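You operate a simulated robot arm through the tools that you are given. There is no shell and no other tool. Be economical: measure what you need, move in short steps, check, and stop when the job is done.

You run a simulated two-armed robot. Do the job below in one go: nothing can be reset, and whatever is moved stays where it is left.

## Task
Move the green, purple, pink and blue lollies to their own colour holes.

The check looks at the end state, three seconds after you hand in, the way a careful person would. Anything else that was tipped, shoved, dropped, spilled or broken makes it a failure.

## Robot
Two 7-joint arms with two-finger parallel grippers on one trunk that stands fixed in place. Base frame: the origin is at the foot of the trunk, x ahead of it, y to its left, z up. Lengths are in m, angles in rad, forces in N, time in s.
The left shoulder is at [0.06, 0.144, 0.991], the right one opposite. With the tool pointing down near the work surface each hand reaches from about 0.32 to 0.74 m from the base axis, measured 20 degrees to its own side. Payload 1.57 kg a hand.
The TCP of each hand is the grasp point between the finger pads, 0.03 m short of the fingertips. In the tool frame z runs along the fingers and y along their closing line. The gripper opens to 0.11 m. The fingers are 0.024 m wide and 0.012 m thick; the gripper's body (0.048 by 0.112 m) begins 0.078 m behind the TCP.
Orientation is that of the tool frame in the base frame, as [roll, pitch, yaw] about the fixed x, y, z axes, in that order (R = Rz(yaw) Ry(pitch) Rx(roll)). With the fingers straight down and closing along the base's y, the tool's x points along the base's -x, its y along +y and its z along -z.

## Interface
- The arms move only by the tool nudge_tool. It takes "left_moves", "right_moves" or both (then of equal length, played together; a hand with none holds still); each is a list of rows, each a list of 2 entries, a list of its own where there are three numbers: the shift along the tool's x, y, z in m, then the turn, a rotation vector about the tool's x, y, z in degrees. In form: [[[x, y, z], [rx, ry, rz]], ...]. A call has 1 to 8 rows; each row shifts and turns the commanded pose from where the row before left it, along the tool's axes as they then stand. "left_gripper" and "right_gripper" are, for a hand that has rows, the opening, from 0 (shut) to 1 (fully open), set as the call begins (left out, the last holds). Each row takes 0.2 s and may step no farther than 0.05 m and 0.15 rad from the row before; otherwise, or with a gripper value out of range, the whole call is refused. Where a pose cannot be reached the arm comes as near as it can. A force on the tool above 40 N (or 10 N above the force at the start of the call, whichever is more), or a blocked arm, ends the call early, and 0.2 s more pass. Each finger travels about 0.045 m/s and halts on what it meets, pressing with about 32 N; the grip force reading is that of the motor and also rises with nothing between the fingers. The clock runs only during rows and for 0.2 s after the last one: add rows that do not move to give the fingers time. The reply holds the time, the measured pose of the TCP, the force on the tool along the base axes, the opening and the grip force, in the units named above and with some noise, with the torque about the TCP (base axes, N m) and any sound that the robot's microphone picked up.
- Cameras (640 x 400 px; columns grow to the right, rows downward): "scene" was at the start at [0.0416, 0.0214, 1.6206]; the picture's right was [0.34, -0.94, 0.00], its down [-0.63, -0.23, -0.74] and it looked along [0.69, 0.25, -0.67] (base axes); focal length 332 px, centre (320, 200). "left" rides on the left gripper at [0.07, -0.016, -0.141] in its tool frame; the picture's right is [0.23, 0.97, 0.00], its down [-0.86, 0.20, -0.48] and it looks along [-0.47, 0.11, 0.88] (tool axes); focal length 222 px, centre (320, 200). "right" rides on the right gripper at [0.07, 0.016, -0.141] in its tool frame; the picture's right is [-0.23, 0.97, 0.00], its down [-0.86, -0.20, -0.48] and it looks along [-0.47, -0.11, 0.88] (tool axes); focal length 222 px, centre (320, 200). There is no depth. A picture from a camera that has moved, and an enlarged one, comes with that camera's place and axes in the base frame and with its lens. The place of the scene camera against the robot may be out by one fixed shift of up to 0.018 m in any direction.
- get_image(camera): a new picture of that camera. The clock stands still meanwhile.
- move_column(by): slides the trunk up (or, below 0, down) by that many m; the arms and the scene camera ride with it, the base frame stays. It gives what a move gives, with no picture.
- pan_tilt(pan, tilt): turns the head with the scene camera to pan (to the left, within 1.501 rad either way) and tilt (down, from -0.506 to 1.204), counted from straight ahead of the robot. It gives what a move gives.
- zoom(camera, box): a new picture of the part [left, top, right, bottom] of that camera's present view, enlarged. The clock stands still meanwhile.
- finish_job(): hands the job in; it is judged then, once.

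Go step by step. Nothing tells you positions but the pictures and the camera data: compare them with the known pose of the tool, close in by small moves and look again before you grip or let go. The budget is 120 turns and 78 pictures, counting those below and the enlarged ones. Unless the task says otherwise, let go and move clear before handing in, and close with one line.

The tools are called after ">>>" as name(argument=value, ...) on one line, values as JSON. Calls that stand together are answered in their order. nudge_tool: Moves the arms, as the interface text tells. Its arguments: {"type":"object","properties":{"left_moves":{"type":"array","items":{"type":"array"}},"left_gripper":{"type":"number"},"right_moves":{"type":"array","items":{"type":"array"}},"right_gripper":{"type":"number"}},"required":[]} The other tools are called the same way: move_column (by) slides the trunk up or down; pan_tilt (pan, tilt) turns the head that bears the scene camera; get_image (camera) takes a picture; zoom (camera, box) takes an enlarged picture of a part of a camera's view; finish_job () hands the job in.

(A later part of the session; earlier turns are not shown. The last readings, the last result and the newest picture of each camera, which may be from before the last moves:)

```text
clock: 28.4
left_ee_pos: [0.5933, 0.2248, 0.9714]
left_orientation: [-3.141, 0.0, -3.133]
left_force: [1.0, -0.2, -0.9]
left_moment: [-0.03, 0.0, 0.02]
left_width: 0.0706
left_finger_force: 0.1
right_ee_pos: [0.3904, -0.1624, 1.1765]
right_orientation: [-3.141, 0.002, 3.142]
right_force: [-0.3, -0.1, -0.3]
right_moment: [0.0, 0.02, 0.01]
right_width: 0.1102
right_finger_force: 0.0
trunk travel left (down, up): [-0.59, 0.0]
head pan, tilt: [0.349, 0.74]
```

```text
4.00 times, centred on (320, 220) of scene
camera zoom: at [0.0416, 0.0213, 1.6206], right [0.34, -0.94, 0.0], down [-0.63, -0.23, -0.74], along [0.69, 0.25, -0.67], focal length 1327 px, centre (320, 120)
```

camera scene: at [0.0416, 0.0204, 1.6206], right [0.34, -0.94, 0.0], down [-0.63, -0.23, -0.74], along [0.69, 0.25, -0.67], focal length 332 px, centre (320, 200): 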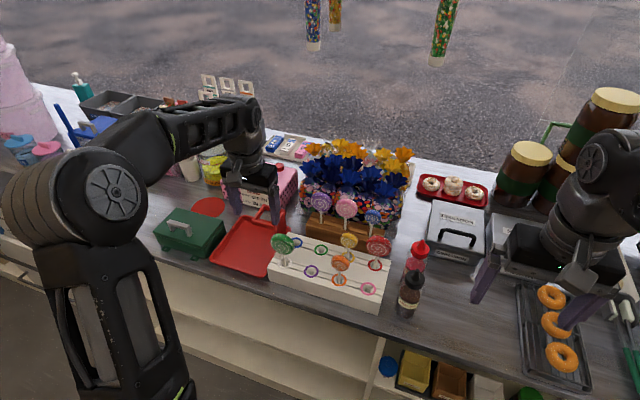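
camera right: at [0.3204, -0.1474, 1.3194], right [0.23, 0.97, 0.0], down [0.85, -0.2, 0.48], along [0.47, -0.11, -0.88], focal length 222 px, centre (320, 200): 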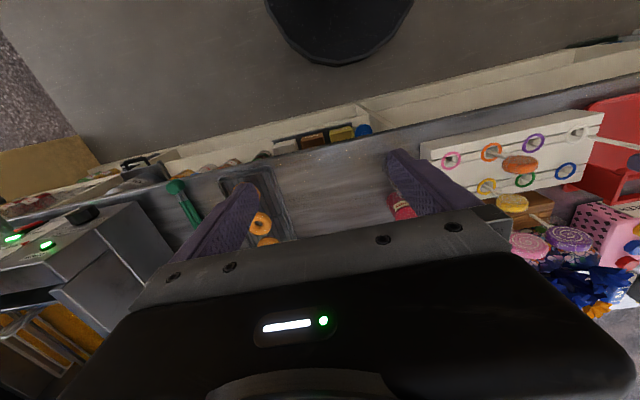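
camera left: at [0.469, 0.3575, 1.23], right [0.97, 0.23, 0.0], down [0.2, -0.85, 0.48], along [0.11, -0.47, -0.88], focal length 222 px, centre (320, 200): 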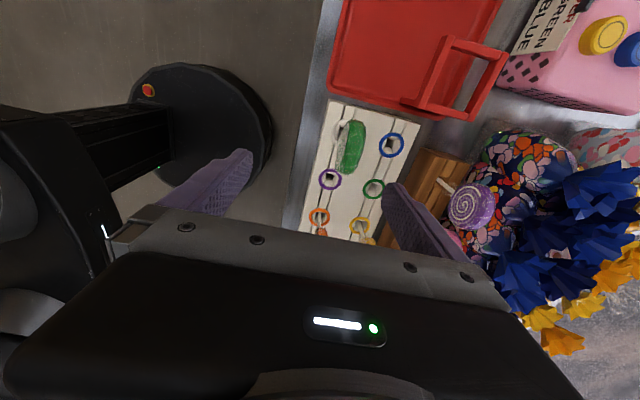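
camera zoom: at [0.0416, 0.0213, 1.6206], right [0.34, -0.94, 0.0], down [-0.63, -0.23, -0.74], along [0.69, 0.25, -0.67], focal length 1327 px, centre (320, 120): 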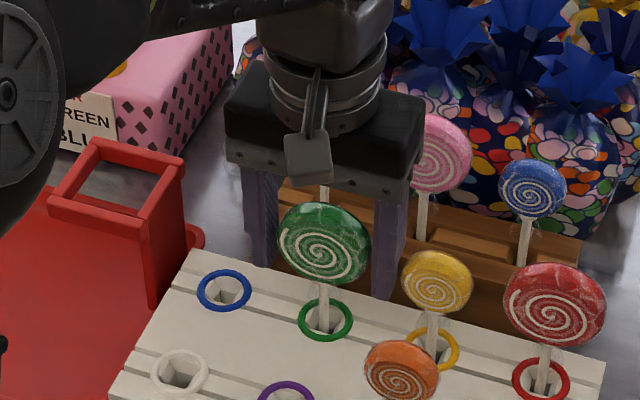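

Green stands in its hole. I'll lift clear and move toward purple to test reach with the tool vertical.

>>> nudge_tool(left_moves=[[[0, 0, -0.04], [0, 0, 0]], [[0, 0, -0.04], [0, 0, 0]], [[0, 0, -0.03], [0, 0, 0]], [[-0.03, 0.015, 0], [0, 0, 0]], [[-0.03, 0.015, 0], [0, 0, 0]], [[0, 0, 0], [0, 0, 0]]])

>>> get_image(camera="left")

```text
clock: 29.8
left_ee_pos: [0.6249, 0.2409, 1.0817]
left_orientation: [-3.141, -0.002, -3.133]
left_force: [-0.2, -0.3, -0.1]
left_moment: [0.03, 0.03, -0.02]
left_width: 0.0705
left_finger_force: 0.1
left hand out of reach, approached as far as the arm can: row 5
right_ee_pos: [0.3917, -0.1619, 1.1767]
right_orientation: [-3.141, 0.0, 3.14]
right_force: [-0.1, 0.1, 0.0]
right_moment: [-0.01, -0.01, -0.04]
right_width: 0.1099
right_finger_force: 0.1
trunk travel left (down, up): [-0.59, 0.0]
head pan, tilt: [0.349, 0.74]
```

```text
43 pictures are left
camera left: at [0.5559, 0.2226, 1.2233], right [-0.24, 0.97, 0.0], down [0.85, 0.21, 0.48], along [0.46, 0.11, -0.88], focal length 222 px, centre (320, 200)
```

left: 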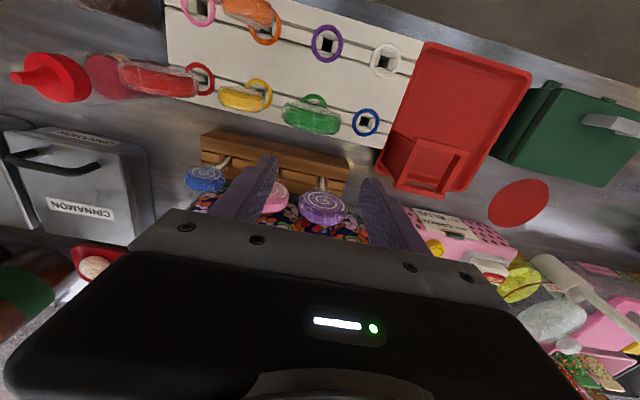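

A vertical tool cannot reach x=0.68, so I'll tilt the tool 25° forward and line up on purple at about (0.685, 0.258).

>>> nudge_tool(left_moves=[[[0, 0, 0], [0, -8.4, 0]], [[0, 0, 0], [0, -8.4, 0]], [[0, 0, 0], [0, -8.4, 0]], [[-0.0226, 0.0176, 0.0107], [0, 0, 0]], [[0, 0, 0], [0, 0, 0]]])

>>> get_image(camera="left")

>>> zoom(camera="scene", box=[240, 150, 400, 250])

```text
clock: 31.0
left_ee_pos: [0.6481, 0.2566, 1.0808]
left_orientation: [-3.141, 0.441, -3.133]
left_force: [-0.2, 0.9, -0.1]
left_moment: [0.0, -0.04, -0.02]
left_width: 0.0705
left_finger_force: 0.0
right_ee_pos: [0.39, -0.1635, 1.1774]
right_orientation: [3.14, 0.002, -3.141]
right_force: [-0.4, 0.7, 0.5]
right_moment: [-0.02, -0.02, 0.04]
right_width: 0.1097
right_finger_force: 0.1
trunk travel left (down, up): [-0.59, 0.0]
head pan, tilt: [0.349, 0.74]
```

```text
42 pictures are left
camera left: at [0.5252, 0.2394, 1.1802], right [-0.21, 0.97, -0.1], down [0.57, 0.2, 0.8], along [0.8, 0.12, -0.6], focal length 222 px, centre (320, 200)
```

left: 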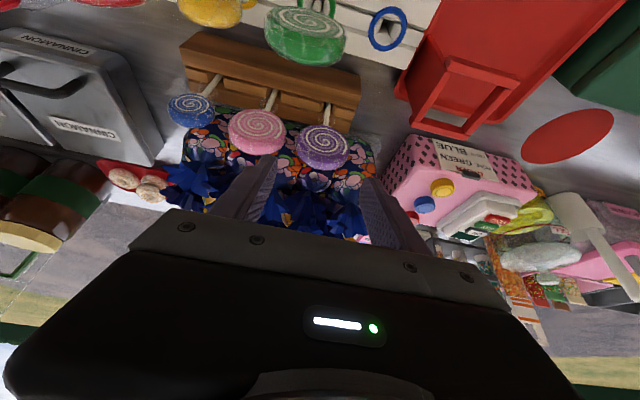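

```text
4.00 times, centred on (320, 200) of scene
camera zoom: at [0.0403, 0.0209, 1.6207], right [0.34, -0.94, 0.0], down [-0.63, -0.23, -0.74], along [0.69, 0.25, -0.67], focal length 1327 px, centre (320, 200)
```

zoom: 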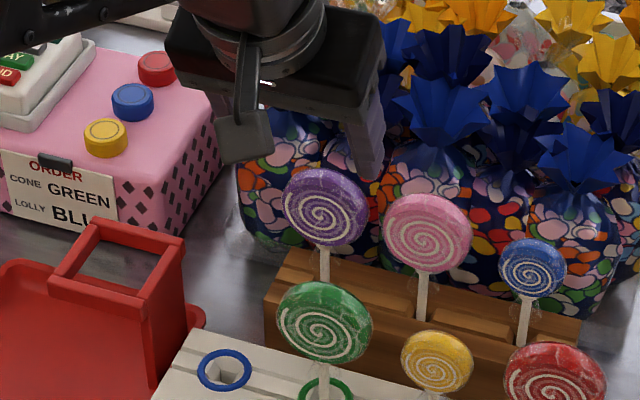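

With the tool tilted I get a clear view. Purple is at about (0.695, 0.260, 0.974), and the gap to pink is narrow at about 18 mm. I'll set a tight opening, come just above it and check.

>>> nudge_tool(left_moves=[[[-0.0125, 0.002, 0.0285], [0, 0, 0]], [[-0.0125, 0.002, 0.0285], [0, 0, 0]], [[0, 0, 0], [0, 0, 0]]], left_gripper=0.6)

>>> zoom(camera="left", box=[220, 100, 420, 225])

>>> zoom(camera="scene", box=[260, 160, 380, 235])

```text
clock: 31.8
left_ee_pos: [0.6943, 0.2617, 1.0407]
left_orientation: [-3.139, 0.439, -3.132]
left_force: [-0.3, -1.0, 0.2]
left_moment: [0.01, -0.03, -0.01]
left_width: 0.0661
left_finger_force: 0.0
right_ee_pos: [0.3897, -0.163, 1.1761]
right_orientation: [-3.14, 0.001, 3.142]
right_force: [-0.5, 0.0, 0.4]
right_moment: [0.0, -0.02, 0.01]
right_width: 0.11
right_finger_force: 0.0
trunk travel left (down, up): [-0.59, 0.0]
head pan, tilt: [0.349, 0.74]
```

```text
3.20 times, centred on (320, 162) of left
camera zoom: at [0.5717, 0.2439, 1.1392], right [-0.21, 0.97, -0.1], down [0.57, 0.2, 0.8], along [0.79, 0.12, -0.6], focal length 711 px, centre (320, 320)
```

zoom: 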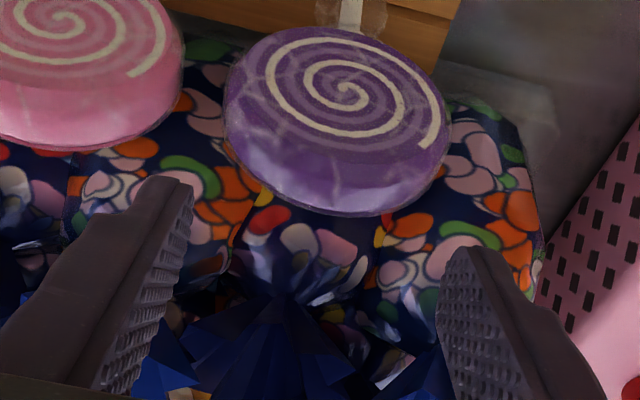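

```text
5.33 times, centred on (320, 198) of scene
camera zoom: at [0.0411, 0.0212, 1.6206], right [0.34, -0.94, 0.0], down [-0.63, -0.23, -0.74], along [0.69, 0.25, -0.67], focal length 1770 px, centre (320, 213)
```

zoom: 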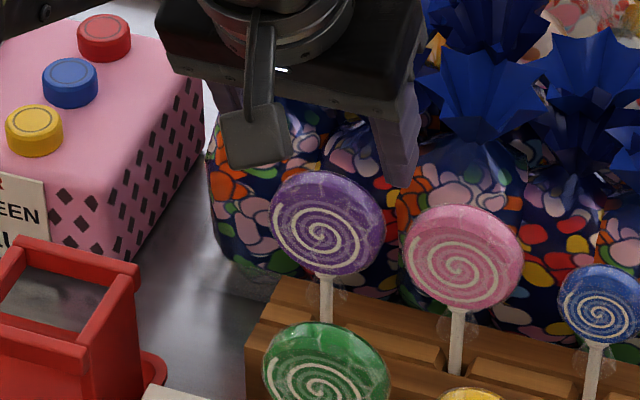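

Purple is at (0.696, 0.2615) and I'm nearly centred on it. I'll shift 1.5 mm left to centre the right finger in the gap, then descend vertically halfway.

>>> nudge_tool(left_moves=[[[-0.001, 0.0012, 0.001], [0, 0, 0]], [[0.0085, 0, 0.0181], [0, 0, 0]], [[0.006, 0, 0.0127], [0, 0, 0]], [[0, 0, 0], [0, 0, 0]]])

>>> zoom(camera="left", box=[220, 100, 420, 225])

```text
clock: 32.8
left_ee_pos: [0.696, 0.2637, 1.0044]
left_orientation: [-3.141, 0.442, -3.132]
left_force: [-0.3, -0.5, 0.0]
left_moment: [0.0, 0.02, -0.02]
left_width: 0.0662
left_finger_force: 0.0
right_ee_pos: [0.39, -0.1622, 1.1768]
right_orientation: [-3.141, 0.0, -3.14]
right_force: [0.3, -0.1, 0.1]
right_moment: [0.01, 0.0, -0.03]
right_width: 0.1103
right_finger_force: 0.1
trunk travel left (down, up): [-0.59, 0.0]
head pan, tilt: [0.349, 0.74]
```

```text
3.20 times, centred on (320, 162) of left
camera zoom: at [0.5741, 0.2456, 1.1045], right [-0.21, 0.97, -0.1], down [0.57, 0.2, 0.8], along [0.79, 0.12, -0.6], focal length 711 px, centre (320, 320)
```

zoom: 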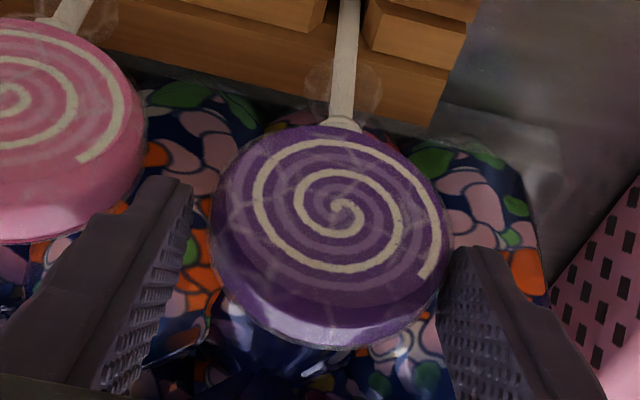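

The gap is about 16 mm. I'll shift 1 mm left and go down the remaining 28 mm.

>>> nudge_tool(left_moves=[[[0, 0.0012, 0], [0, 0, 0]], [[0.0043, 0, 0.009], [0, 0, 0]], [[0.0043, 0, 0.009], [0, 0, 0]], [[0.0035, 0, 0.0072], [0, 0, 0]], [[0, 0, 0], [0, 0, 0]]])

>>> zoom(camera="left", box=[220, 100, 420, 225])

```text
clock: 34.0
left_ee_pos: [0.6966, 0.264, 0.9778]
left_orientation: [3.141, 0.441, -3.132]
left_force: [0.1, -0.1, -0.4]
left_moment: [-0.01, 0.02, 0.03]
left_width: 0.0659
left_finger_force: 0.0
right_ee_pos: [0.3911, -0.1615, 1.1765]
right_orientation: [3.14, 0.002, 3.141]
right_force: [0.0, 0.3, -0.4]
right_moment: [0.02, 0.0, -0.04]
right_width: 0.1102
right_finger_force: 0.1
trunk travel left (down, up): [-0.59, 0.0]
head pan, tilt: [0.349, 0.74]
```

```text
3.20 times, centred on (320, 162) of left
camera zoom: at [0.5738, 0.2465, 1.0768], right [-0.21, 0.97, -0.1], down [0.57, 0.2, 0.8], along [0.79, 0.12, -0.6], focal length 711 px, centre (320, 320)
```

zoom: 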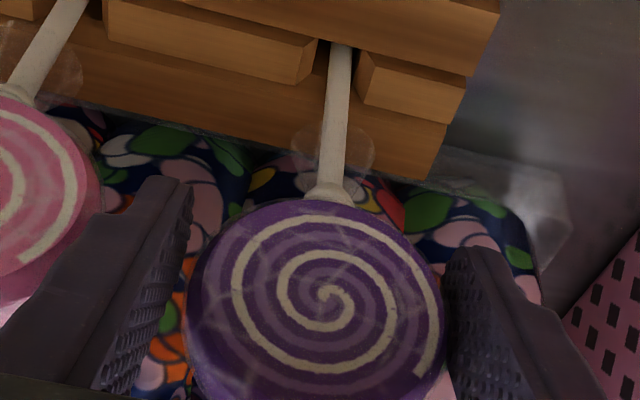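

Purple's centre is at the grasp point with no contact. I'll close on it.

>>> nudge_tool(left_moves=[[[0, 0, 0], [0, 0, 0]], [[0, 0, 0], [0, 0, 0]], [[0, 0, 0], [0, 0, 0]]], left_gripper=0.3)

>>> nudge_tool(left_moves=[[[-0.0085, 0, -0.0181], [0, 0, 0]], [[-0.0107, 0, -0.0226], [0, 0, 0]], [[-0.0107, 0, -0.0226], [0, 0, 0]], [[-0.0085, 0, -0.0181], [0, 0, 0]], [[0, 0, 0], [0, 0, 0]]])

>>> zoom(camera="scene", box=[240, 150, 400, 250])

```text
clock: 34.8
left_ee_pos: [0.6957, 0.2644, 0.9785]
left_orientation: [-3.141, 0.44, -3.132]
left_force: [0.0, 1.0, 0.3]
left_moment: [0.0, -0.05, 0.0]
left_width: 0.06
left_finger_force: 32.0
right_ee_pos: [0.3908, -0.163, 1.1771]
right_orientation: [-3.141, -0.001, 3.141]
right_force: [0.3, 0.1, 0.3]
right_moment: [0.01, 0.0, 0.04]
right_width: 0.1102
right_finger_force: 0.1
trunk travel left (down, up): [-0.59, 0.0]
head pan, tilt: [0.349, 0.74]
```

```text
clock: 36.0
left_ee_pos: [0.6961, 0.2645, 1.0677]
left_orientation: [-3.141, 0.439, -3.133]
left_force: [0.1, -0.3, -1.6]
left_moment: [-0.03, -0.03, 0.02]
left_width: 0.0596
left_finger_force: 31.6
right_ee_pos: [0.3897, -0.1621, 1.1762]
right_orientation: [-3.141, 0.0, 3.14]
right_force: [0.0, -0.4, -0.9]
right_moment: [-0.02, 0.0, 0.0]
right_width: 0.1102
right_finger_force: 0.1
trunk travel left (down, up): [-0.59, 0.0]
head pan, tilt: [0.349, 0.74]
```

```text
4.00 times, centred on (320, 200) of scene
camera zoom: at [0.0419, 0.0214, 1.6206], right [0.34, -0.94, 0.0], down [-0.63, -0.23, -0.74], along [0.69, 0.25, -0.67], focal length 1327 px, centre (320, 200)
```

zoom: 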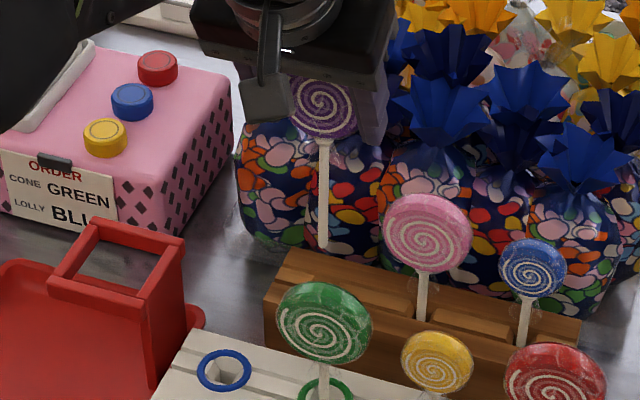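

Purple is out cleanly. I'll carry it around green on the left side and over to the purple hole at about (0.518, 0.222).

>>> nudge_tool(left_moves=[[[0.0317, 0.028, -0.0149], [0, 0, 0]], [[0.0428, 0, -0.0202], [0, 0, 0]], [[0.0428, 0, -0.0202], [0, 0, 0]], [[0.0428, 0, -0.0202], [0, 0, 0]], [[0, -0.035, 0], [0, 0, 0]], [[0, -0.035, 0], [0, 0, 0]], [[0, 0, 0], [0, 0, 0]]])

>>> zoom(camera="left", box=[200, 20, 440, 170])

>>> zoom(camera="scene", box=[250, 185, 410, 285])

```text
clock: 37.6
left_ee_pos: [0.5191, 0.2206, 1.0684]
left_orientation: [3.14, 0.438, -3.133]
left_force: [-0.5, -0.3, -0.5]
left_moment: [-0.02, 0.01, -0.03]
left_width: 0.0598
left_finger_force: 32.0
right_ee_pos: [0.3913, -0.1629, 1.1773]
right_orientation: [3.141, 0.0, -3.141]
right_force: [-0.4, 0.3, -0.2]
right_moment: [-0.04, -0.01, 0.04]
right_width: 0.1099
right_finger_force: 0.1
trunk travel left (down, up): [-0.59, 0.0]
head pan, tilt: [0.349, 0.74]
```

```text
2.67 times, centred on (320, 95) of left
camera zoom: at [0.3969, 0.2031, 1.1669], right [-0.21, 0.97, -0.1], down [0.57, 0.2, 0.8], along [0.79, 0.12, -0.6], focal length 592 px, centre (320, 480)
```

zoom: 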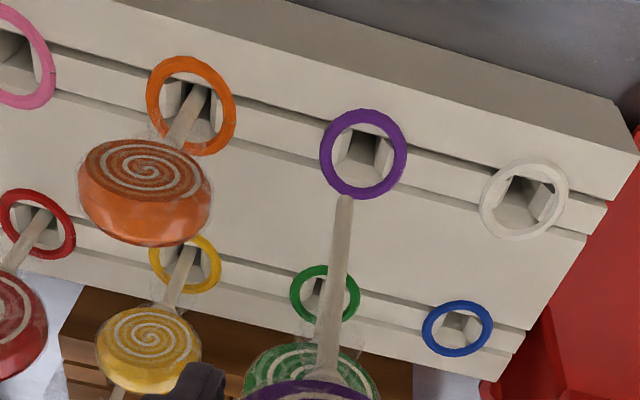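

```text
4.00 times, centred on (330, 235) of scene
camera zoom: at [0.042, 0.0217, 1.6206], right [0.34, -0.94, 0.0], down [-0.63, -0.23, -0.74], along [0.69, 0.25, -0.67], focal length 1327 px, centre (280, 60)
```

zoom: 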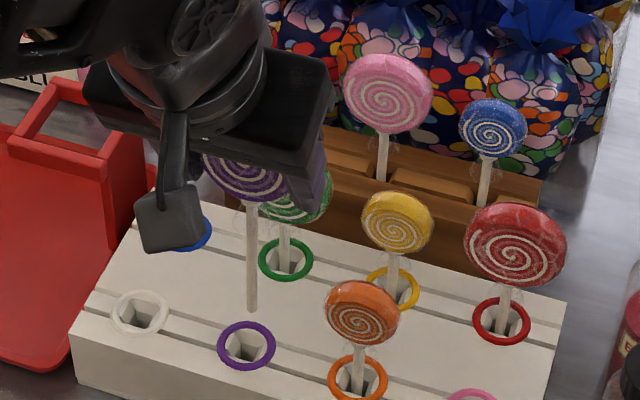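

The tip needs about 4.5 mm left and 2.5 mm forward. I'll correct that, lower it near the hole and check.

>>> nudge_tool(left_moves=[[[-0.0023, 0.0045, 0.001], [0, 0, 0]], [[0.0149, 0, 0.0317], [0, 0, 0]], [[0, 0, 0], [0, 0, 0]]])

>>> zoom(camera="left", box=[260, 50, 420, 150])

>>> zoom(camera="scene", box=[270, 220, 366, 280])

```text
clock: 38.4
left_ee_pos: [0.5231, 0.2246, 1.0328]
left_orientation: [-3.141, 0.44, -3.131]
left_force: [-0.3, -0.3, -0.5]
left_moment: [0.03, 0.0, 0.0]
left_width: 0.0596
left_finger_force: 31.4
right_ee_pos: [0.3896, -0.1637, 1.1782]
right_orientation: [-3.141, 0.002, -3.141]
right_force: [-0.8, 0.0, 0.0]
right_moment: [0.01, -0.01, -0.01]
right_width: 0.1101
right_finger_force: 0.0
trunk travel left (down, up): [-0.59, 0.0]
head pan, tilt: [0.349, 0.74]
```

```text
4.00 times, centred on (340, 100) of left
camera zoom: at [0.4, 0.2073, 1.1317], right [-0.21, 0.97, -0.1], down [0.57, 0.2, 0.8], along [0.79, 0.12, -0.6], focal length 888 px, centre (240, 600)
```

zoom: 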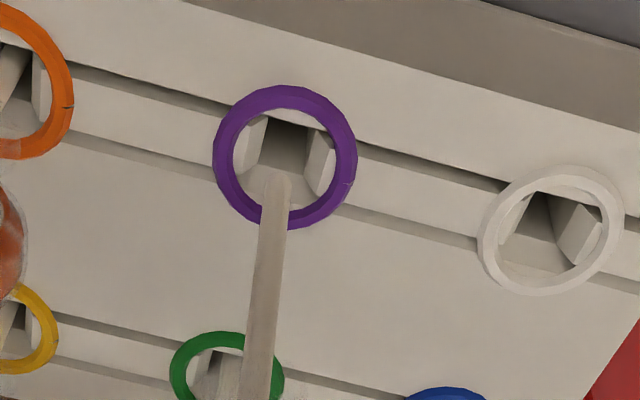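

```text
6.67 times, centred on (318, 250) of scene
camera zoom: at [0.0411, 0.0214, 1.6206], right [0.34, -0.94, 0.0], down [-0.63, -0.23, -0.74], along [0.69, 0.25, -0.67], focal length 2212 px, centre (333, -133)
```

zoom: 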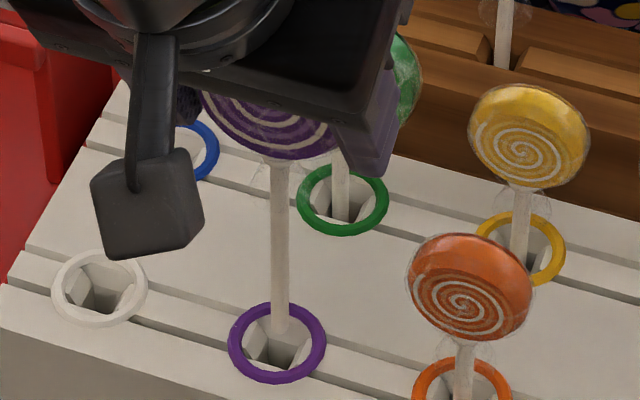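

Aligned. I'll lower it into the hole.

>>> nudge_tool(left_moves=[[[0.0043, 0, 0.009], [0, 0, 0]], [[0.0043, 0, 0.009], [0, 0, 0]], [[0.0043, 0, 0.009], [0, 0, 0]], [[0.0043, 0, 0.009], [0, 0, 0]], [[0.0043, 0, 0.009], [0, 0, 0]], [[0, 0, 0], [0, 0, 0]]])

>>> zoom(camera="scene", box=[270, 220, 366, 280])

```text
clock: 39.8
left_ee_pos: [0.5214, 0.2259, 0.9828]
left_orientation: [-3.141, 0.439, -3.133]
left_force: [-7.4, 0.0, 0.6]
left_moment: [0.03, 0.77, -0.01]
left_width: 0.0596
left_finger_force: 32.3
right_ee_pos: [0.3892, -0.1635, 1.1781]
right_orientation: [-3.14, 0.003, -3.141]
right_force: [0.9, 0.2, -0.1]
right_moment: [0.0, 0.02, 0.03]
right_width: 0.11
right_finger_force: 0.1
trunk travel left (down, up): [-0.59, 0.0]
head pan, tilt: [0.349, 0.74]
```

```text
6.67 times, centred on (318, 250) of scene
camera zoom: at [0.0404, 0.0213, 1.6206], right [0.34, -0.94, 0.0], down [-0.63, -0.23, -0.74], along [0.69, 0.25, -0.67], focal length 2212 px, centre (333, -133)
```

zoom: 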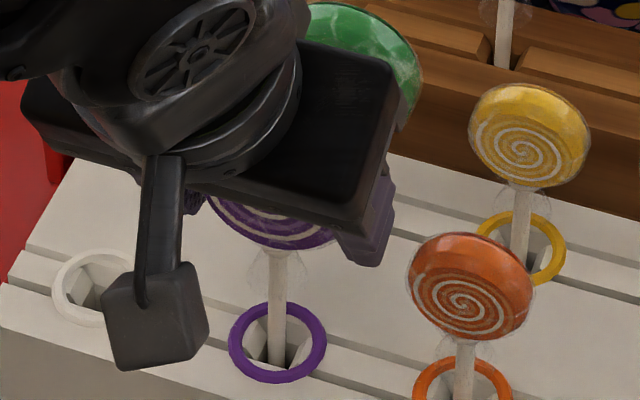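

The stick is pressing on the hole's far wall, shown by the −x force on the tool. I'll back off 3 mm in x.

>>> nudge_tool(left_moves=[[[0.0027, 0, -0.0013], [0, 0, 0]], [[0, 0, 0], [0, 0, 0]]])

```text
clock: 40.4
left_ee_pos: [0.5196, 0.2251, 0.9829]
left_orientation: [3.141, 0.442, -3.133]
left_force: [0.4, 0.3, 0.1]
left_moment: [0.01, -0.01, -0.01]
left_width: 0.0597
left_finger_force: 31.6
right_ee_pos: [0.3909, -0.1628, 1.177]
right_orientation: [-3.141, 0.003, 3.141]
right_force: [0.8, -0.6, 0.6]
right_moment: [-0.01, 0.02, 0.02]
right_width: 0.1102
right_finger_force: 0.1
trunk travel left (down, up): [-0.59, 0.0]
head pan, tilt: [0.349, 0.74]
```

The force is gone. I'll lower until it touches bottom.

>>> nudge_tool(left_moves=[[[0.0022, 0, 0.0036], [0, 0, 0]], [[0.0004, 0, 0.0009], [0, 0, 0]], [[0, 0, 0], [0, 0, 0]]])

>>> nudge_tool(left_moves=[[[0.0009, 0, 0.0018], [0, 0, 0]], [[0.0004, 0, 0.0009], [0, 0, 0]], [[0, 0, 0], [0, 0, 0]]])

```text
clock: 41.2
left_ee_pos: [0.5189, 0.2255, 0.9778]
left_orientation: [3.141, 0.44, -3.133]
left_force: [1.9, -0.7, -0.1]
left_moment: [0.02, -0.27, -0.02]
left_width: 0.0597
left_finger_force: 32.4
right_ee_pos: [0.3901, -0.1637, 1.1758]
right_orientation: [-3.142, 0.0, 3.141]
right_force: [0.2, 1.1, 0.5]
right_moment: [0.01, -0.02, 0.01]
right_width: 0.1103
right_finger_force: 0.1
trunk travel left (down, up): [-0.59, 0.0]
head pan, tilt: [0.349, 0.74]
```

```text
clock: 42.0
left_ee_pos: [0.5182, 0.2244, 0.9762]
left_orientation: [3.141, 0.444, -3.133]
left_force: [1.4, -0.7, 15.0]
left_moment: [-0.05, -0.2, -0.02]
left_width: 0.0597
left_finger_force: 32.4
right_ee_pos: [0.3895, -0.1634, 1.1779]
right_orientation: [-3.141, 0.003, -3.141]
right_force: [-1.2, -0.3, -0.1]
right_moment: [-0.03, -0.02, 0.01]
right_width: 0.1099
right_finger_force: 0.0
trunk travel left (down, up): [-0.59, 0.0]
head pan, tilt: [0.349, 0.74]
```

It touched bottom at z≈0.977. I'll ease up, release slightly, retract and look.

>>> nudge_tool(left_moves=[[[-0.0004, 0, -0.0009], [0, 0, 0]], [[0, 0, 0], [0, 0, 0]], [[0, 0, 0], [0, 0, 0]], [[0, 0, 0], [0, 0, 0]]], left_gripper=0.65)

>>> nudge_tool(left_moves=[[[-0.0128, 0, -0.0272], [0, 0, 0]], [[-0.0128, 0, -0.0272], [0, 0, 0]], [[-0.0128, 0, -0.0272], [0, 0, 0]], [[0, 0, 0], [0, 0, 0]]])

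>>> get_image(camera="left")

```text
clock: 43.0
left_ee_pos: [0.5192, 0.2251, 0.9756]
left_orientation: [3.141, 0.44, -3.134]
left_force: [0.1, 0.5, -0.5]
left_moment: [0.01, 0.03, -0.01]
left_width: 0.0712
left_finger_force: 0.1
right_ee_pos: [0.3893, -0.1631, 1.1771]
right_orientation: [-3.141, 0.0, -3.141]
right_force: [-0.4, -0.1, 0.0]
right_moment: [-0.01, -0.01, -0.05]
right_width: 0.1103
right_finger_force: 0.0
trunk travel left (down, up): [-0.59, 0.0]
head pan, tilt: [0.349, 0.74]
```

```text
clock: 44.0
left_ee_pos: [0.5194, 0.2244, 1.0673]
left_orientation: [3.141, 0.44, -3.132]
left_force: [0.1, 0.4, -0.1]
left_moment: [-0.01, -0.01, -0.01]
left_width: 0.0715
left_finger_force: 0.1
right_ee_pos: [0.3915, -0.163, 1.1775]
right_orientation: [-3.141, -0.001, -3.141]
right_force: [0.4, 0.5, 0.1]
right_moment: [-0.01, 0.0, 0.02]
right_width: 0.1103
right_finger_force: 0.0
trunk travel left (down, up): [-0.59, 0.0]
head pan, tilt: [0.349, 0.74]
```

```text
30 pictures are left
camera left: at [0.3968, 0.2071, 1.1652], right [-0.21, 0.97, -0.1], down [0.57, 0.2, 0.8], along [0.79, 0.12, -0.6], focal length 222 px, centre (320, 200)
```

left: 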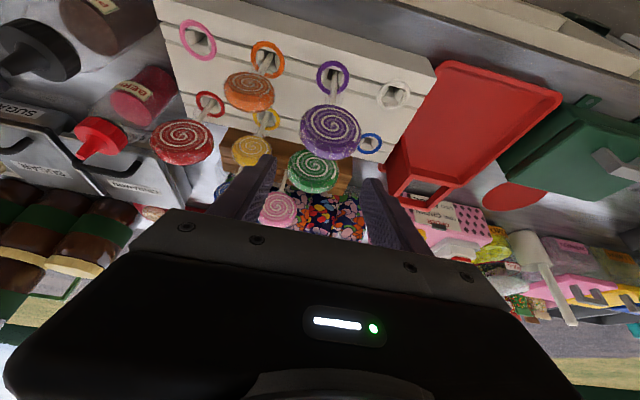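

Purple is placed. Next is pink, expected at about (0.696, 0.188). I'll move above it.

>>> nudge_tool(left_moves=[[[-0.0401, -0.009, 0.0189], [0, 0, 0]], [[-0.0401, -0.009, 0.0189], [0, 0, 0]], [[-0.0401, -0.009, 0.0189], [0, 0, 0]], [[-0.0401, -0.009, 0.0189], [0, 0, 0]], [[0.0128, 0, 0.0272], [0, 0, 0]], [[0, 0, 0], [0, 0, 0]]])

>>> zoom(camera="left", box=[220, 100, 420, 225])

```text
clock: 45.4
left_ee_pos: [0.6974, 0.1899, 1.0349]
left_orientation: [-3.14, 0.44, -3.133]
left_force: [-0.7, -0.3, 0.0]
left_moment: [0.0, 0.01, -0.01]
left_width: 0.0714
left_finger_force: 0.1
right_ee_pos: [0.392, -0.1633, 1.1765]
right_orientation: [3.141, 0.0, -3.141]
right_force: [-1.1, 0.8, -0.1]
right_moment: [0.0, 0.01, 0.01]
right_width: 0.11
right_finger_force: 0.0
trunk travel left (down, up): [-0.59, 0.0]
head pan, tilt: [0.349, 0.74]
```

```text
3.20 times, centred on (320, 162) of left
camera zoom: at [0.5747, 0.1719, 1.1338], right [-0.21, 0.97, -0.1], down [0.57, 0.2, 0.8], along [0.79, 0.12, -0.6], focal length 711 px, centre (320, 320)
```

zoom: 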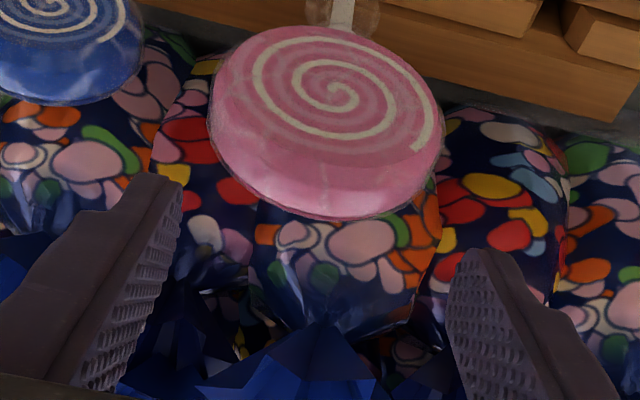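

Pink's centre is about 3.6 mm to the right of me. I'll shift, narrow the opening slightly and descend.

>>> nudge_tool(left_moves=[[[0, -0.0036, 0], [0, 0, 0]], [[0.0085, 0, 0.0181], [0, 0, 0]], [[0.006, 0, 0.0127], [0, 0, 0]], [[0, 0, 0], [0, 0, 0]]], left_gripper=0.62)

>>> zoom(camera="left", box=[220, 100, 420, 225])

```text
clock: 46.4
left_ee_pos: [0.6968, 0.1872, 1.0012]
left_orientation: [-3.142, 0.44, -3.132]
left_force: [-0.1, -0.5, 0.8]
left_moment: [0.0, 0.01, 0.01]
left_width: 0.0684
left_finger_force: 0.0
right_ee_pos: [0.3899, -0.1635, 1.1773]
right_orientation: [3.141, 0.003, 3.141]
right_force: [0.0, 0.6, -0.1]
right_moment: [0.0, -0.01, -0.03]
right_width: 0.1098
right_finger_force: 0.2
trunk travel left (down, up): [-0.59, 0.0]
head pan, tilt: [0.349, 0.74]
```

```text
3.20 times, centred on (320, 162) of left
camera zoom: at [0.5747, 0.1695, 1.1001], right [-0.21, 0.97, -0.1], down [0.57, 0.2, 0.8], along [0.79, 0.12, -0.6], focal length 711 px, centre (320, 320)
```

zoom: 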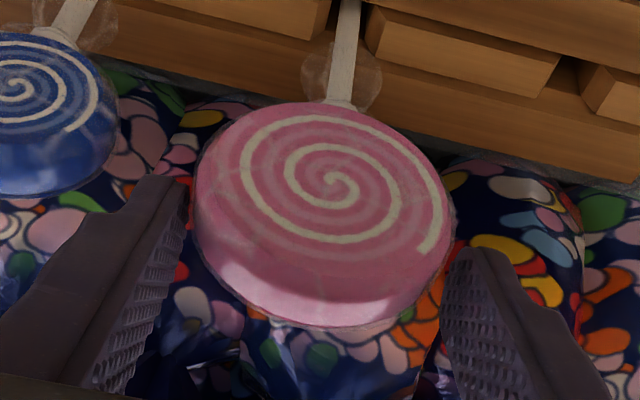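

Good alignment. I'll shift 1 mm right, go down the rest and close.

>>> nudge_tool(left_moves=[[[0, -0.001, 0], [0, 0, 0]], [[0.0043, 0, 0.009], [0, 0, 0]], [[0.0043, 0, 0.009], [0, 0, 0]], [[0.0021, 0, 0.0045], [0, 0, 0]], [[0, 0, 0], [0, 0, 0]]])

>>> nudge_tool(left_moves=[[[0, 0, 0], [0, 0, 0]], [[0, 0, 0], [0, 0, 0]], [[0, 0, 0], [0, 0, 0]]], left_gripper=0.3)

>>> zoom(camera="left", box=[220, 100, 420, 225])

```text
clock: 47.6
left_ee_pos: [0.6955, 0.1855, 0.9758]
left_orientation: [-3.14, 0.441, -3.134]
left_force: [0.0, -0.3, -0.7]
left_moment: [-0.04, 0.01, -0.01]
left_width: 0.0681
left_finger_force: 0.0
right_ee_pos: [0.3896, -0.1627, 1.1778]
right_orientation: [-3.141, 0.002, 3.142]
right_force: [0.2, -0.7, 0.3]
right_moment: [0.01, 0.02, -0.01]
right_width: 0.1099
right_finger_force: 0.0
trunk travel left (down, up): [-0.59, 0.0]
head pan, tilt: [0.349, 0.74]
```

```text
clock: 48.4
left_ee_pos: [0.6968, 0.1869, 0.9764]
left_orientation: [3.14, 0.439, -3.132]
left_force: [0.2, -0.1, -0.4]
left_moment: [0.04, -0.02, 0.03]
left_width: 0.0598
left_finger_force: 31.7
right_ee_pos: [0.3907, -0.1626, 1.1784]
right_orientation: [3.141, 0.0, 3.14]
right_force: [0.3, -0.3, -0.7]
right_moment: [0.01, 0.0, 0.01]
right_width: 0.1101
right_finger_force: 0.1
trunk travel left (down, up): [-0.59, 0.0]
head pan, tilt: [0.349, 0.74]
```

```text
3.20 times, centred on (320, 162) of left
camera zoom: at [0.5741, 0.1683, 1.0753], right [-0.21, 0.97, -0.1], down [0.57, 0.2, 0.8], along [0.79, 0.12, -0.6], focal length 711 px, centre (320, 320)
```

zoom: 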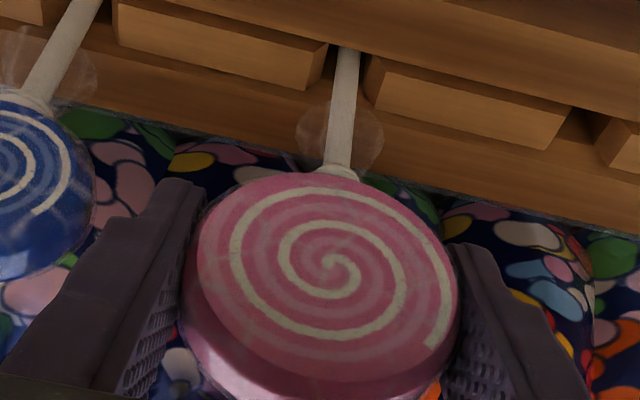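

Gripped. I'll lift straight up and check.

>>> nudge_tool(left_moves=[[[-0.0085, 0, -0.0181], [0, 0, 0]], [[-0.0107, 0, -0.0226], [0, 0, 0]], [[-0.0107, 0, -0.0226], [0, 0, 0]], [[-0.0095, 0, -0.0199], [0, 0, 0]], [[0, -0.005, 0], [0, 0, 0]]])

>>> zoom(camera="scene", box=[250, 150, 410, 250])

```text
clock: 49.6
left_ee_pos: [0.6967, 0.1793, 1.0686]
left_orientation: [-3.141, 0.44, -3.133]
left_force: [0.3, 0.0, -0.5]
left_moment: [0.01, -0.02, -0.03]
left_width: 0.0596
left_finger_force: 32.4
right_ee_pos: [0.3901, -0.1624, 1.1762]
right_orientation: [3.141, 0.0, -3.141]
right_force: [-0.4, -0.2, 0.3]
right_moment: [0.02, 0.01, -0.01]
right_width: 0.1102
right_finger_force: 0.1
trunk travel left (down, up): [-0.59, 0.0]
head pan, tilt: [0.349, 0.74]
```

```text
4.00 times, centred on (330, 200) of scene
camera zoom: at [0.0419, 0.0211, 1.6206], right [0.34, -0.94, 0.0], down [-0.63, -0.23, -0.74], along [0.69, 0.25, -0.67], focal length 1327 px, centre (280, 200)
```

zoom: 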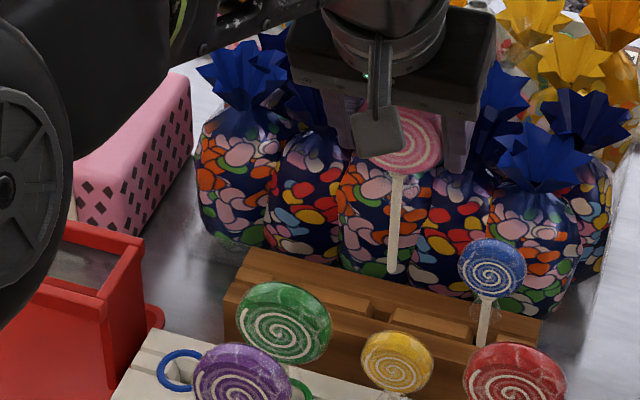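

Pink is free. I'll weave its stick between green and yellow (y≈0.182), then go between the rows to the pink hole.

>>> nudge_tool(left_moves=[[[0.0416, 0.002, -0.0196], [0, 0, 0]], [[0.0416, 0.001, -0.0196], [0, 0, 0]], [[0.0416, 0, -0.0196], [0, 0, 0]], [[0, -0.0375, 0], [0, 0, 0]], [[0, -0.0375, 0], [0, 0, 0]], [[0.0181, -0.019, -0.0085], [0, 0, 0]], [[0.0172, -0.019, -0.0081], [0, 0, 0]], [[0, 0, 0], [0, 0, 0]]])

>>> zoom(camera="left", box=[200, 20, 440, 170])

>>> zoom(camera="scene", box=[280, 200, 440, 300])

```text
clock: 51.4
left_ee_pos: [0.522, 0.07, 1.0676]
left_orientation: [-3.14, 0.439, -3.132]
left_force: [0.3, -0.7, -1.1]
left_moment: [0.02, -0.04, -0.01]
left_width: 0.0597
left_finger_force: 31.9
right_ee_pos: [0.3898, -0.1618, 1.1773]
right_orientation: [-3.141, 0.0, 3.141]
right_force: [-0.3, -0.9, -0.4]
right_moment: [0.0, 0.02, 0.04]
right_width: 0.1101
right_finger_force: 0.1
trunk travel left (down, up): [-0.59, 0.0]
head pan, tilt: [0.349, 0.74]
```

```text
2.67 times, centred on (320, 95) of left
camera zoom: at [0.3985, 0.0523, 1.1668], right [-0.22, 0.97, -0.1], down [0.57, 0.21, 0.8], along [0.79, 0.12, -0.6], focal length 592 px, centre (320, 480)
```

zoom: 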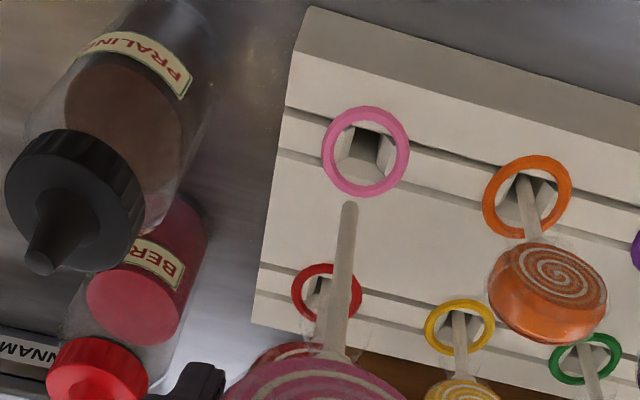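

```text
4.00 times, centred on (360, 250) of scene
camera zoom: at [0.0419, 0.0216, 1.6206], right [0.34, -0.94, 0.0], down [-0.63, -0.23, -0.74], along [0.69, 0.25, -0.67], focal length 1327 px, centre (160, 0)
```

zoom: 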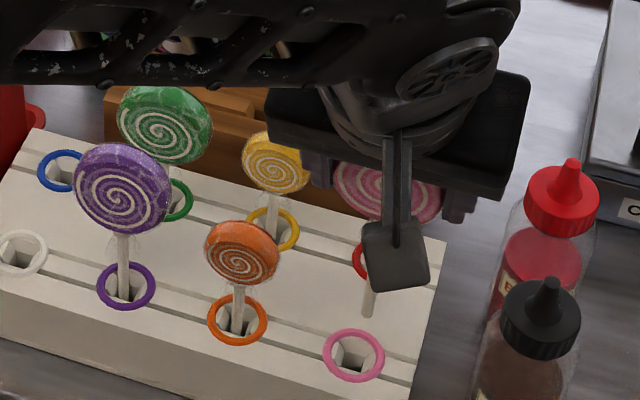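

The tip needs −3.6 mm in x and +4.7 mm in y. I'll correct that, lower it near the hole and verify.

>>> nudge_tool(left_moves=[[[0.0033, 0.0045, -0.0015], [0, 0, 0]], [[0.0149, 0, 0.0317], [0, 0, 0]], [[0, 0, 0], [0, 0, 0]]])

>>> zoom(camera="left", box=[260, 50, 420, 150])

```text
clock: 52.2
left_ee_pos: [0.5165, 0.0746, 1.0337]
left_orientation: [3.141, 0.441, -3.132]
left_force: [-0.1, 0.1, -1.0]
left_moment: [-0.01, 0.03, 0.02]
left_width: 0.0596
left_finger_force: 32.0
right_ee_pos: [0.3903, -0.1633, 1.1768]
right_orientation: [-3.141, 0.001, 3.142]
right_force: [-0.5, 0.1, -0.4]
right_moment: [-0.02, -0.03, 0.0]
right_width: 0.1098
right_finger_force: 0.1
trunk travel left (down, up): [-0.59, 0.0]
head pan, tilt: [0.349, 0.74]
```

```text
4.00 times, centred on (340, 100) of left
camera zoom: at [0.394, 0.057, 1.1324], right [-0.21, 0.97, -0.1], down [0.57, 0.2, 0.8], along [0.79, 0.12, -0.6], focal length 888 px, centre (240, 600)
```

zoom: 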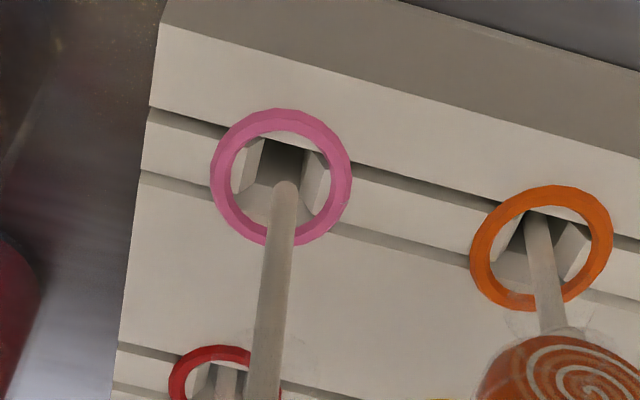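

Nearly centred. I'll trim +1.5 mm in x and −1.5 mm in y, then lower in.

>>> nudge_tool(left_moves=[[[-0.0014, -0.0015, 0.0006], [0, 0, 0]], [[0.0043, 0, 0.009], [0, 0, 0]], [[0.0043, 0, 0.009], [0, 0, 0]], [[0.0043, 0, 0.009], [0, 0, 0]], [[0, 0, 0], [0, 0, 0]]])

```text
clock: 53.4
left_ee_pos: [0.5179, 0.0726, 1.0045]
left_orientation: [-3.141, 0.44, -3.132]
left_force: [-0.5, 0.0, -1.1]
left_moment: [-0.01, 0.02, 0.01]
left_width: 0.0595
left_finger_force: 32.0
right_ee_pos: [0.3908, -0.1628, 1.1774]
right_orientation: [3.141, 0.003, -3.139]
right_force: [-0.6, 0.2, 0.3]
right_moment: [0.0, 0.02, -0.01]
right_width: 0.1102
right_finger_force: 0.0
trunk travel left (down, up): [-0.59, 0.0]
head pan, tilt: [0.349, 0.74]
```

No side force. I'll carry on down.

>>> nudge_tool(left_moves=[[[0.0043, 0, 0.009], [0, 0, 0]], [[0.0043, 0, 0.009], [0, 0, 0]], [[0.0021, 0, 0.0045], [0, 0, 0]], [[0, 0, 0], [0, 0, 0]]])

>>> zoom(camera="scene", box=[290, 210, 430, 297])

```text
clock: 54.4
left_ee_pos: [0.5184, 0.073, 0.9795]
left_orientation: [3.141, 0.438, -3.134]
left_force: [-0.3, -0.2, 0.1]
left_moment: [0.0, -0.01, -0.01]
left_width: 0.0595
left_finger_force: 32.0
right_ee_pos: [0.3905, -0.1622, 1.1778]
right_orientation: [3.14, 0.003, -3.141]
right_force: [-0.7, -0.6, 0.3]
right_moment: [0.01, 0.03, 0.0]
right_width: 0.1098
right_finger_force: 0.1
trunk travel left (down, up): [-0.59, 0.0]
head pan, tilt: [0.349, 0.74]
```

```text
4.57 times, centred on (360, 254) of scene
camera zoom: at [0.0416, 0.0213, 1.6206], right [0.34, -0.94, 0.0], down [-0.63, -0.23, -0.74], along [0.69, 0.25, -0.67], focal length 1517 px, centre (137, -45)
```

zoom: 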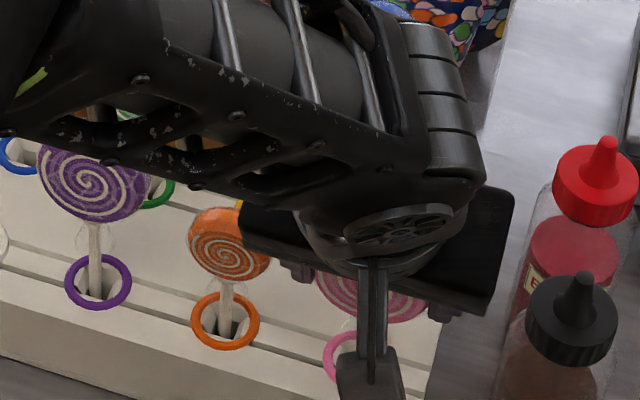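

I'll lower the last few millimetres to touch bottom.

>>> nudge_tool(left_moves=[[[0.0011, 0, 0.0023], [0, 0, 0]], [[0.0006, 0, 0.0012], [0, 0, 0]], [[0, 0, 0], [0, 0, 0]]])

```text
clock: 55.2
left_ee_pos: [0.5176, 0.0725, 0.9766]
left_orientation: [-3.138, 0.442, -3.131]
left_force: [0.1, 0.4, 9.2]
left_moment: [0.16, -0.07, -0.02]
left_width: 0.0595
left_finger_force: 31.8
right_ee_pos: [0.3903, -0.1624, 1.1773]
right_orientation: [3.141, 0.002, 3.141]
right_force: [0.2, -0.2, 0.3]
right_moment: [-0.01, 0.0, -0.02]
right_width: 0.11
right_finger_force: 0.0
trunk travel left (down, up): [-0.59, 0.0]
head pan, tilt: [0.349, 0.74]
```

It touched bottom. I'll release with a small opening, since orange is close by, and rise straight up.

>>> nudge_tool(left_moves=[[[-0.0004, 0, -0.0009], [0, 0, 0]], [[0, 0, 0], [0, 0, 0]], [[0, 0, 0], [0, 0, 0]]], left_gripper=0.61)

>>> nudge_tool(left_moves=[[[-0.0085, 0, -0.0181], [0, 0, 0]], [[-0.0128, 0, -0.0272], [0, 0, 0]], [[-0.0172, 0, -0.0362], [0, 0, 0]], [[0, 0, 0], [0, 0, 0]]])

>>> get_image(camera="left")

```text
clock: 56.0
left_ee_pos: [0.5173, 0.0734, 0.9759]
left_orientation: [3.141, 0.438, -3.134]
left_force: [-0.3, 0.2, 0.0]
left_moment: [0.03, -0.01, -0.01]
left_width: 0.0669
left_finger_force: 0.0
right_ee_pos: [0.3908, -0.1621, 1.1759]
right_orientation: [-3.14, 0.002, -3.141]
right_force: [-0.1, 0.5, 0.7]
right_moment: [0.0, -0.04, -0.01]
right_width: 0.1102
right_finger_force: 0.0
trunk travel left (down, up): [-0.59, 0.0]
head pan, tilt: [0.349, 0.74]
```

```text
clock: 57.0
left_ee_pos: [0.5184, 0.0711, 1.0657]
left_orientation: [-3.141, 0.438, -3.133]
left_force: [-0.7, -0.1, -0.8]
left_moment: [0.0, -0.03, -0.02]
left_width: 0.0671
left_finger_force: 0.2
right_ee_pos: [0.3897, -0.1627, 1.1765]
right_orientation: [-3.142, 0.0, -3.141]
right_force: [0.0, 0.1, -0.1]
right_moment: [-0.02, -0.01, -0.01]
right_width: 0.1101
right_finger_force: 0.2
trunk travel left (down, up): [-0.59, 0.0]
head pan, tilt: [0.349, 0.74]
```

```text
21 pictures are left
camera left: at [0.3961, 0.0539, 1.1649], right [-0.21, 0.97, -0.1], down [0.57, 0.2, 0.8], along [0.79, 0.12, -0.6], focal length 222 px, centre (320, 200)
```

left: 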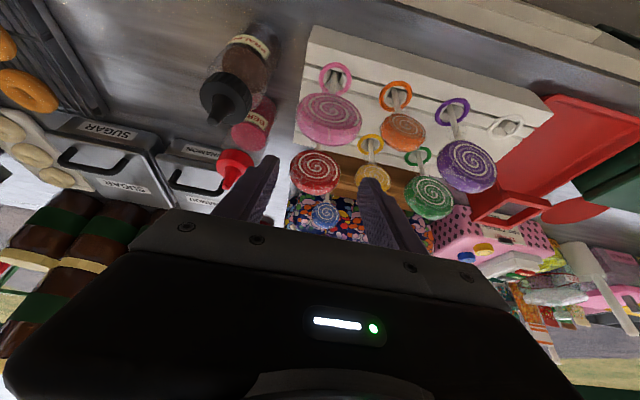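

Pink is placed. Now for blue, expected at about (0.696, 0.111).

>>> nudge_tool(left_moves=[[[-0.0403, 0.01, 0.019], [0, 0, 0]], [[-0.0403, 0.01, 0.019], [0, 0, 0]], [[-0.0403, 0.01, 0.019], [0, 0, 0]], [[-0.0403, 0.01, 0.019], [0, 0, 0]], [[0.0128, 0, 0.0272], [0, 0, 0]], [[0, 0, 0], [0, 0, 0]]])

>>> zoom(camera="left", box=[220, 100, 420, 225])

```text
clock: 58.4
left_ee_pos: [0.6967, 0.1145, 1.036]
left_orientation: [-3.141, 0.439, -3.134]
left_force: [-0.1, -0.3, 0.3]
left_moment: [0.0, -0.01, 0.02]
left_width: 0.0672
left_finger_force: 0.1
right_ee_pos: [0.3916, -0.163, 1.1774]
right_orientation: [3.141, -0.001, -3.141]
right_force: [0.5, 0.5, -0.2]
right_moment: [0.01, -0.01, 0.01]
right_width: 0.11
right_finger_force: 0.1
trunk travel left (down, up): [-0.59, 0.0]
head pan, tilt: [0.349, 0.74]
```

```text
3.20 times, centred on (320, 162) of left
camera zoom: at [0.5744, 0.0965, 1.1353], right [-0.21, 0.97, -0.1], down [0.57, 0.2, 0.8], along [0.79, 0.12, -0.6], focal length 711 px, centre (320, 320)
```

zoom: 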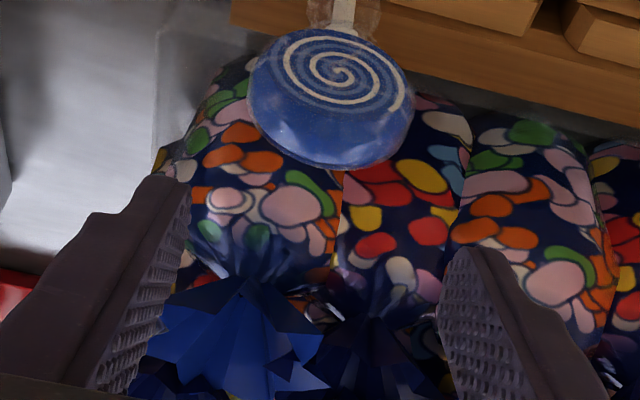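

Blue is smaller, with its centre at z≈0.966 and y≈0.1115. There is plenty of clearance, so I'll descend fully and check.

>>> nudge_tool(left_moves=[[[0, -0.003, 0], [0, 0, 0]], [[0.0085, 0, 0.0181], [0, 0, 0]], [[0.0085, 0, 0.0181], [0, 0, 0]], [[0.0085, 0, 0.0181], [0, 0, 0]], [[0.0038, 0, 0.0082], [0, 0, 0]], [[0, 0, 0], [0, 0, 0]]])

>>> zoom(camera="left", box=[220, 100, 420, 225])

```text
clock: 59.8
left_ee_pos: [0.6974, 0.1112, 0.9663]
left_orientation: [3.141, 0.44, -3.133]
left_force: [0.5, 0.1, -0.2]
left_moment: [-0.01, 0.04, -0.01]
left_width: 0.0671
left_finger_force: 0.0
right_ee_pos: [0.3894, -0.1627, 1.1773]
right_orientation: [-3.14, 0.0, 3.141]
right_force: [-0.5, 1.0, -0.2]
right_moment: [0.02, 0.0, 0.02]
right_width: 0.11
right_finger_force: 0.1
trunk travel left (down, up): [-0.59, 0.0]
head pan, tilt: [0.349, 0.74]
```

```text
3.20 times, centred on (320, 162) of left
camera zoom: at [0.5744, 0.0935, 1.0656], right [-0.21, 0.97, -0.1], down [0.57, 0.2, 0.8], along [0.79, 0.12, -0.6], focal length 711 px, centre (320, 320)
```

zoom: 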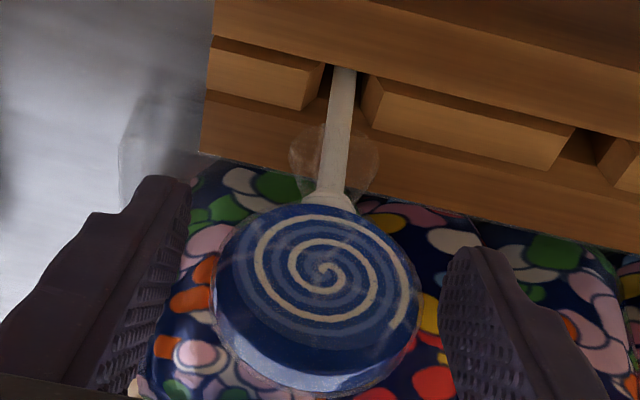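

Perfectly centred. I'll close, then lift.

>>> nudge_tool(left_moves=[[[0, 0, 0], [0, 0, 0]], [[0, 0, 0], [0, 0, 0]], [[0, 0, 0], [0, 0, 0]], [[0, 0, 0], [0, 0, 0]]], left_gripper=0.2)

>>> nudge_tool(left_moves=[[[-0.0085, 0, -0.0181], [0, 0, 0]], [[-0.0107, 0, -0.0226], [0, 0, 0]], [[-0.0107, 0, -0.0226], [0, 0, 0]], [[-0.0117, 0, -0.0249], [0, 0, 0]], [[0.0317, 0, -0.0149], [0, 0, 0]], [[0, 0, 0], [0, 0, 0]]])

>>> zoom(camera="scene", box=[250, 160, 426, 270])

```text
clock: 60.8
left_ee_pos: [0.6973, 0.1106, 0.9663]
left_orientation: [3.141, 0.441, -3.133]
left_force: [-0.4, -0.4, -0.3]
left_moment: [0.02, 0.01, 0.02]
left_width: 0.0429
left_finger_force: 32.2
right_ee_pos: [0.3893, -0.1622, 1.1782]
right_orientation: [3.141, -0.001, -3.141]
right_force: [-0.5, -0.2, -0.6]
right_moment: [0.0, -0.04, 0.03]
right_width: 0.1097
right_finger_force: 0.0
trunk travel left (down, up): [-0.59, 0.0]
head pan, tilt: [0.349, 0.74]
```

```text
clock: 62.2
left_ee_pos: [0.6621, 0.1114, 1.0645]
left_orientation: [-3.141, 0.44, -3.133]
left_force: [-0.2, -0.1, -0.4]
left_moment: [0.0, 0.05, -0.01]
left_width: 0.0428
left_finger_force: 32.2
right_ee_pos: [0.3916, -0.1631, 1.1767]
right_orientation: [-3.14, 0.0, -3.141]
right_force: [0.4, 0.7, 0.0]
right_moment: [-0.02, 0.04, 0.02]
right_width: 0.1098
right_finger_force: 0.1
trunk travel left (down, up): [-0.59, 0.0]
head pan, tilt: [0.349, 0.74]
```

```text
3.64 times, centred on (338, 215) of scene
camera zoom: at [0.0429, 0.0212, 1.6205], right [0.34, -0.94, 0.0], down [-0.63, -0.23, -0.74], along [0.69, 0.25, -0.67], focal length 1207 px, centre (254, 146)
```

zoom: 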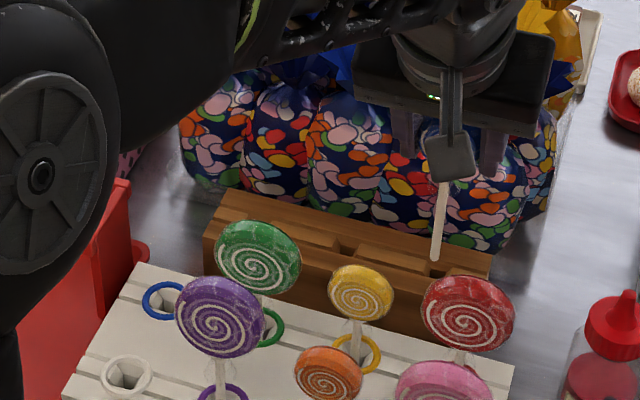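

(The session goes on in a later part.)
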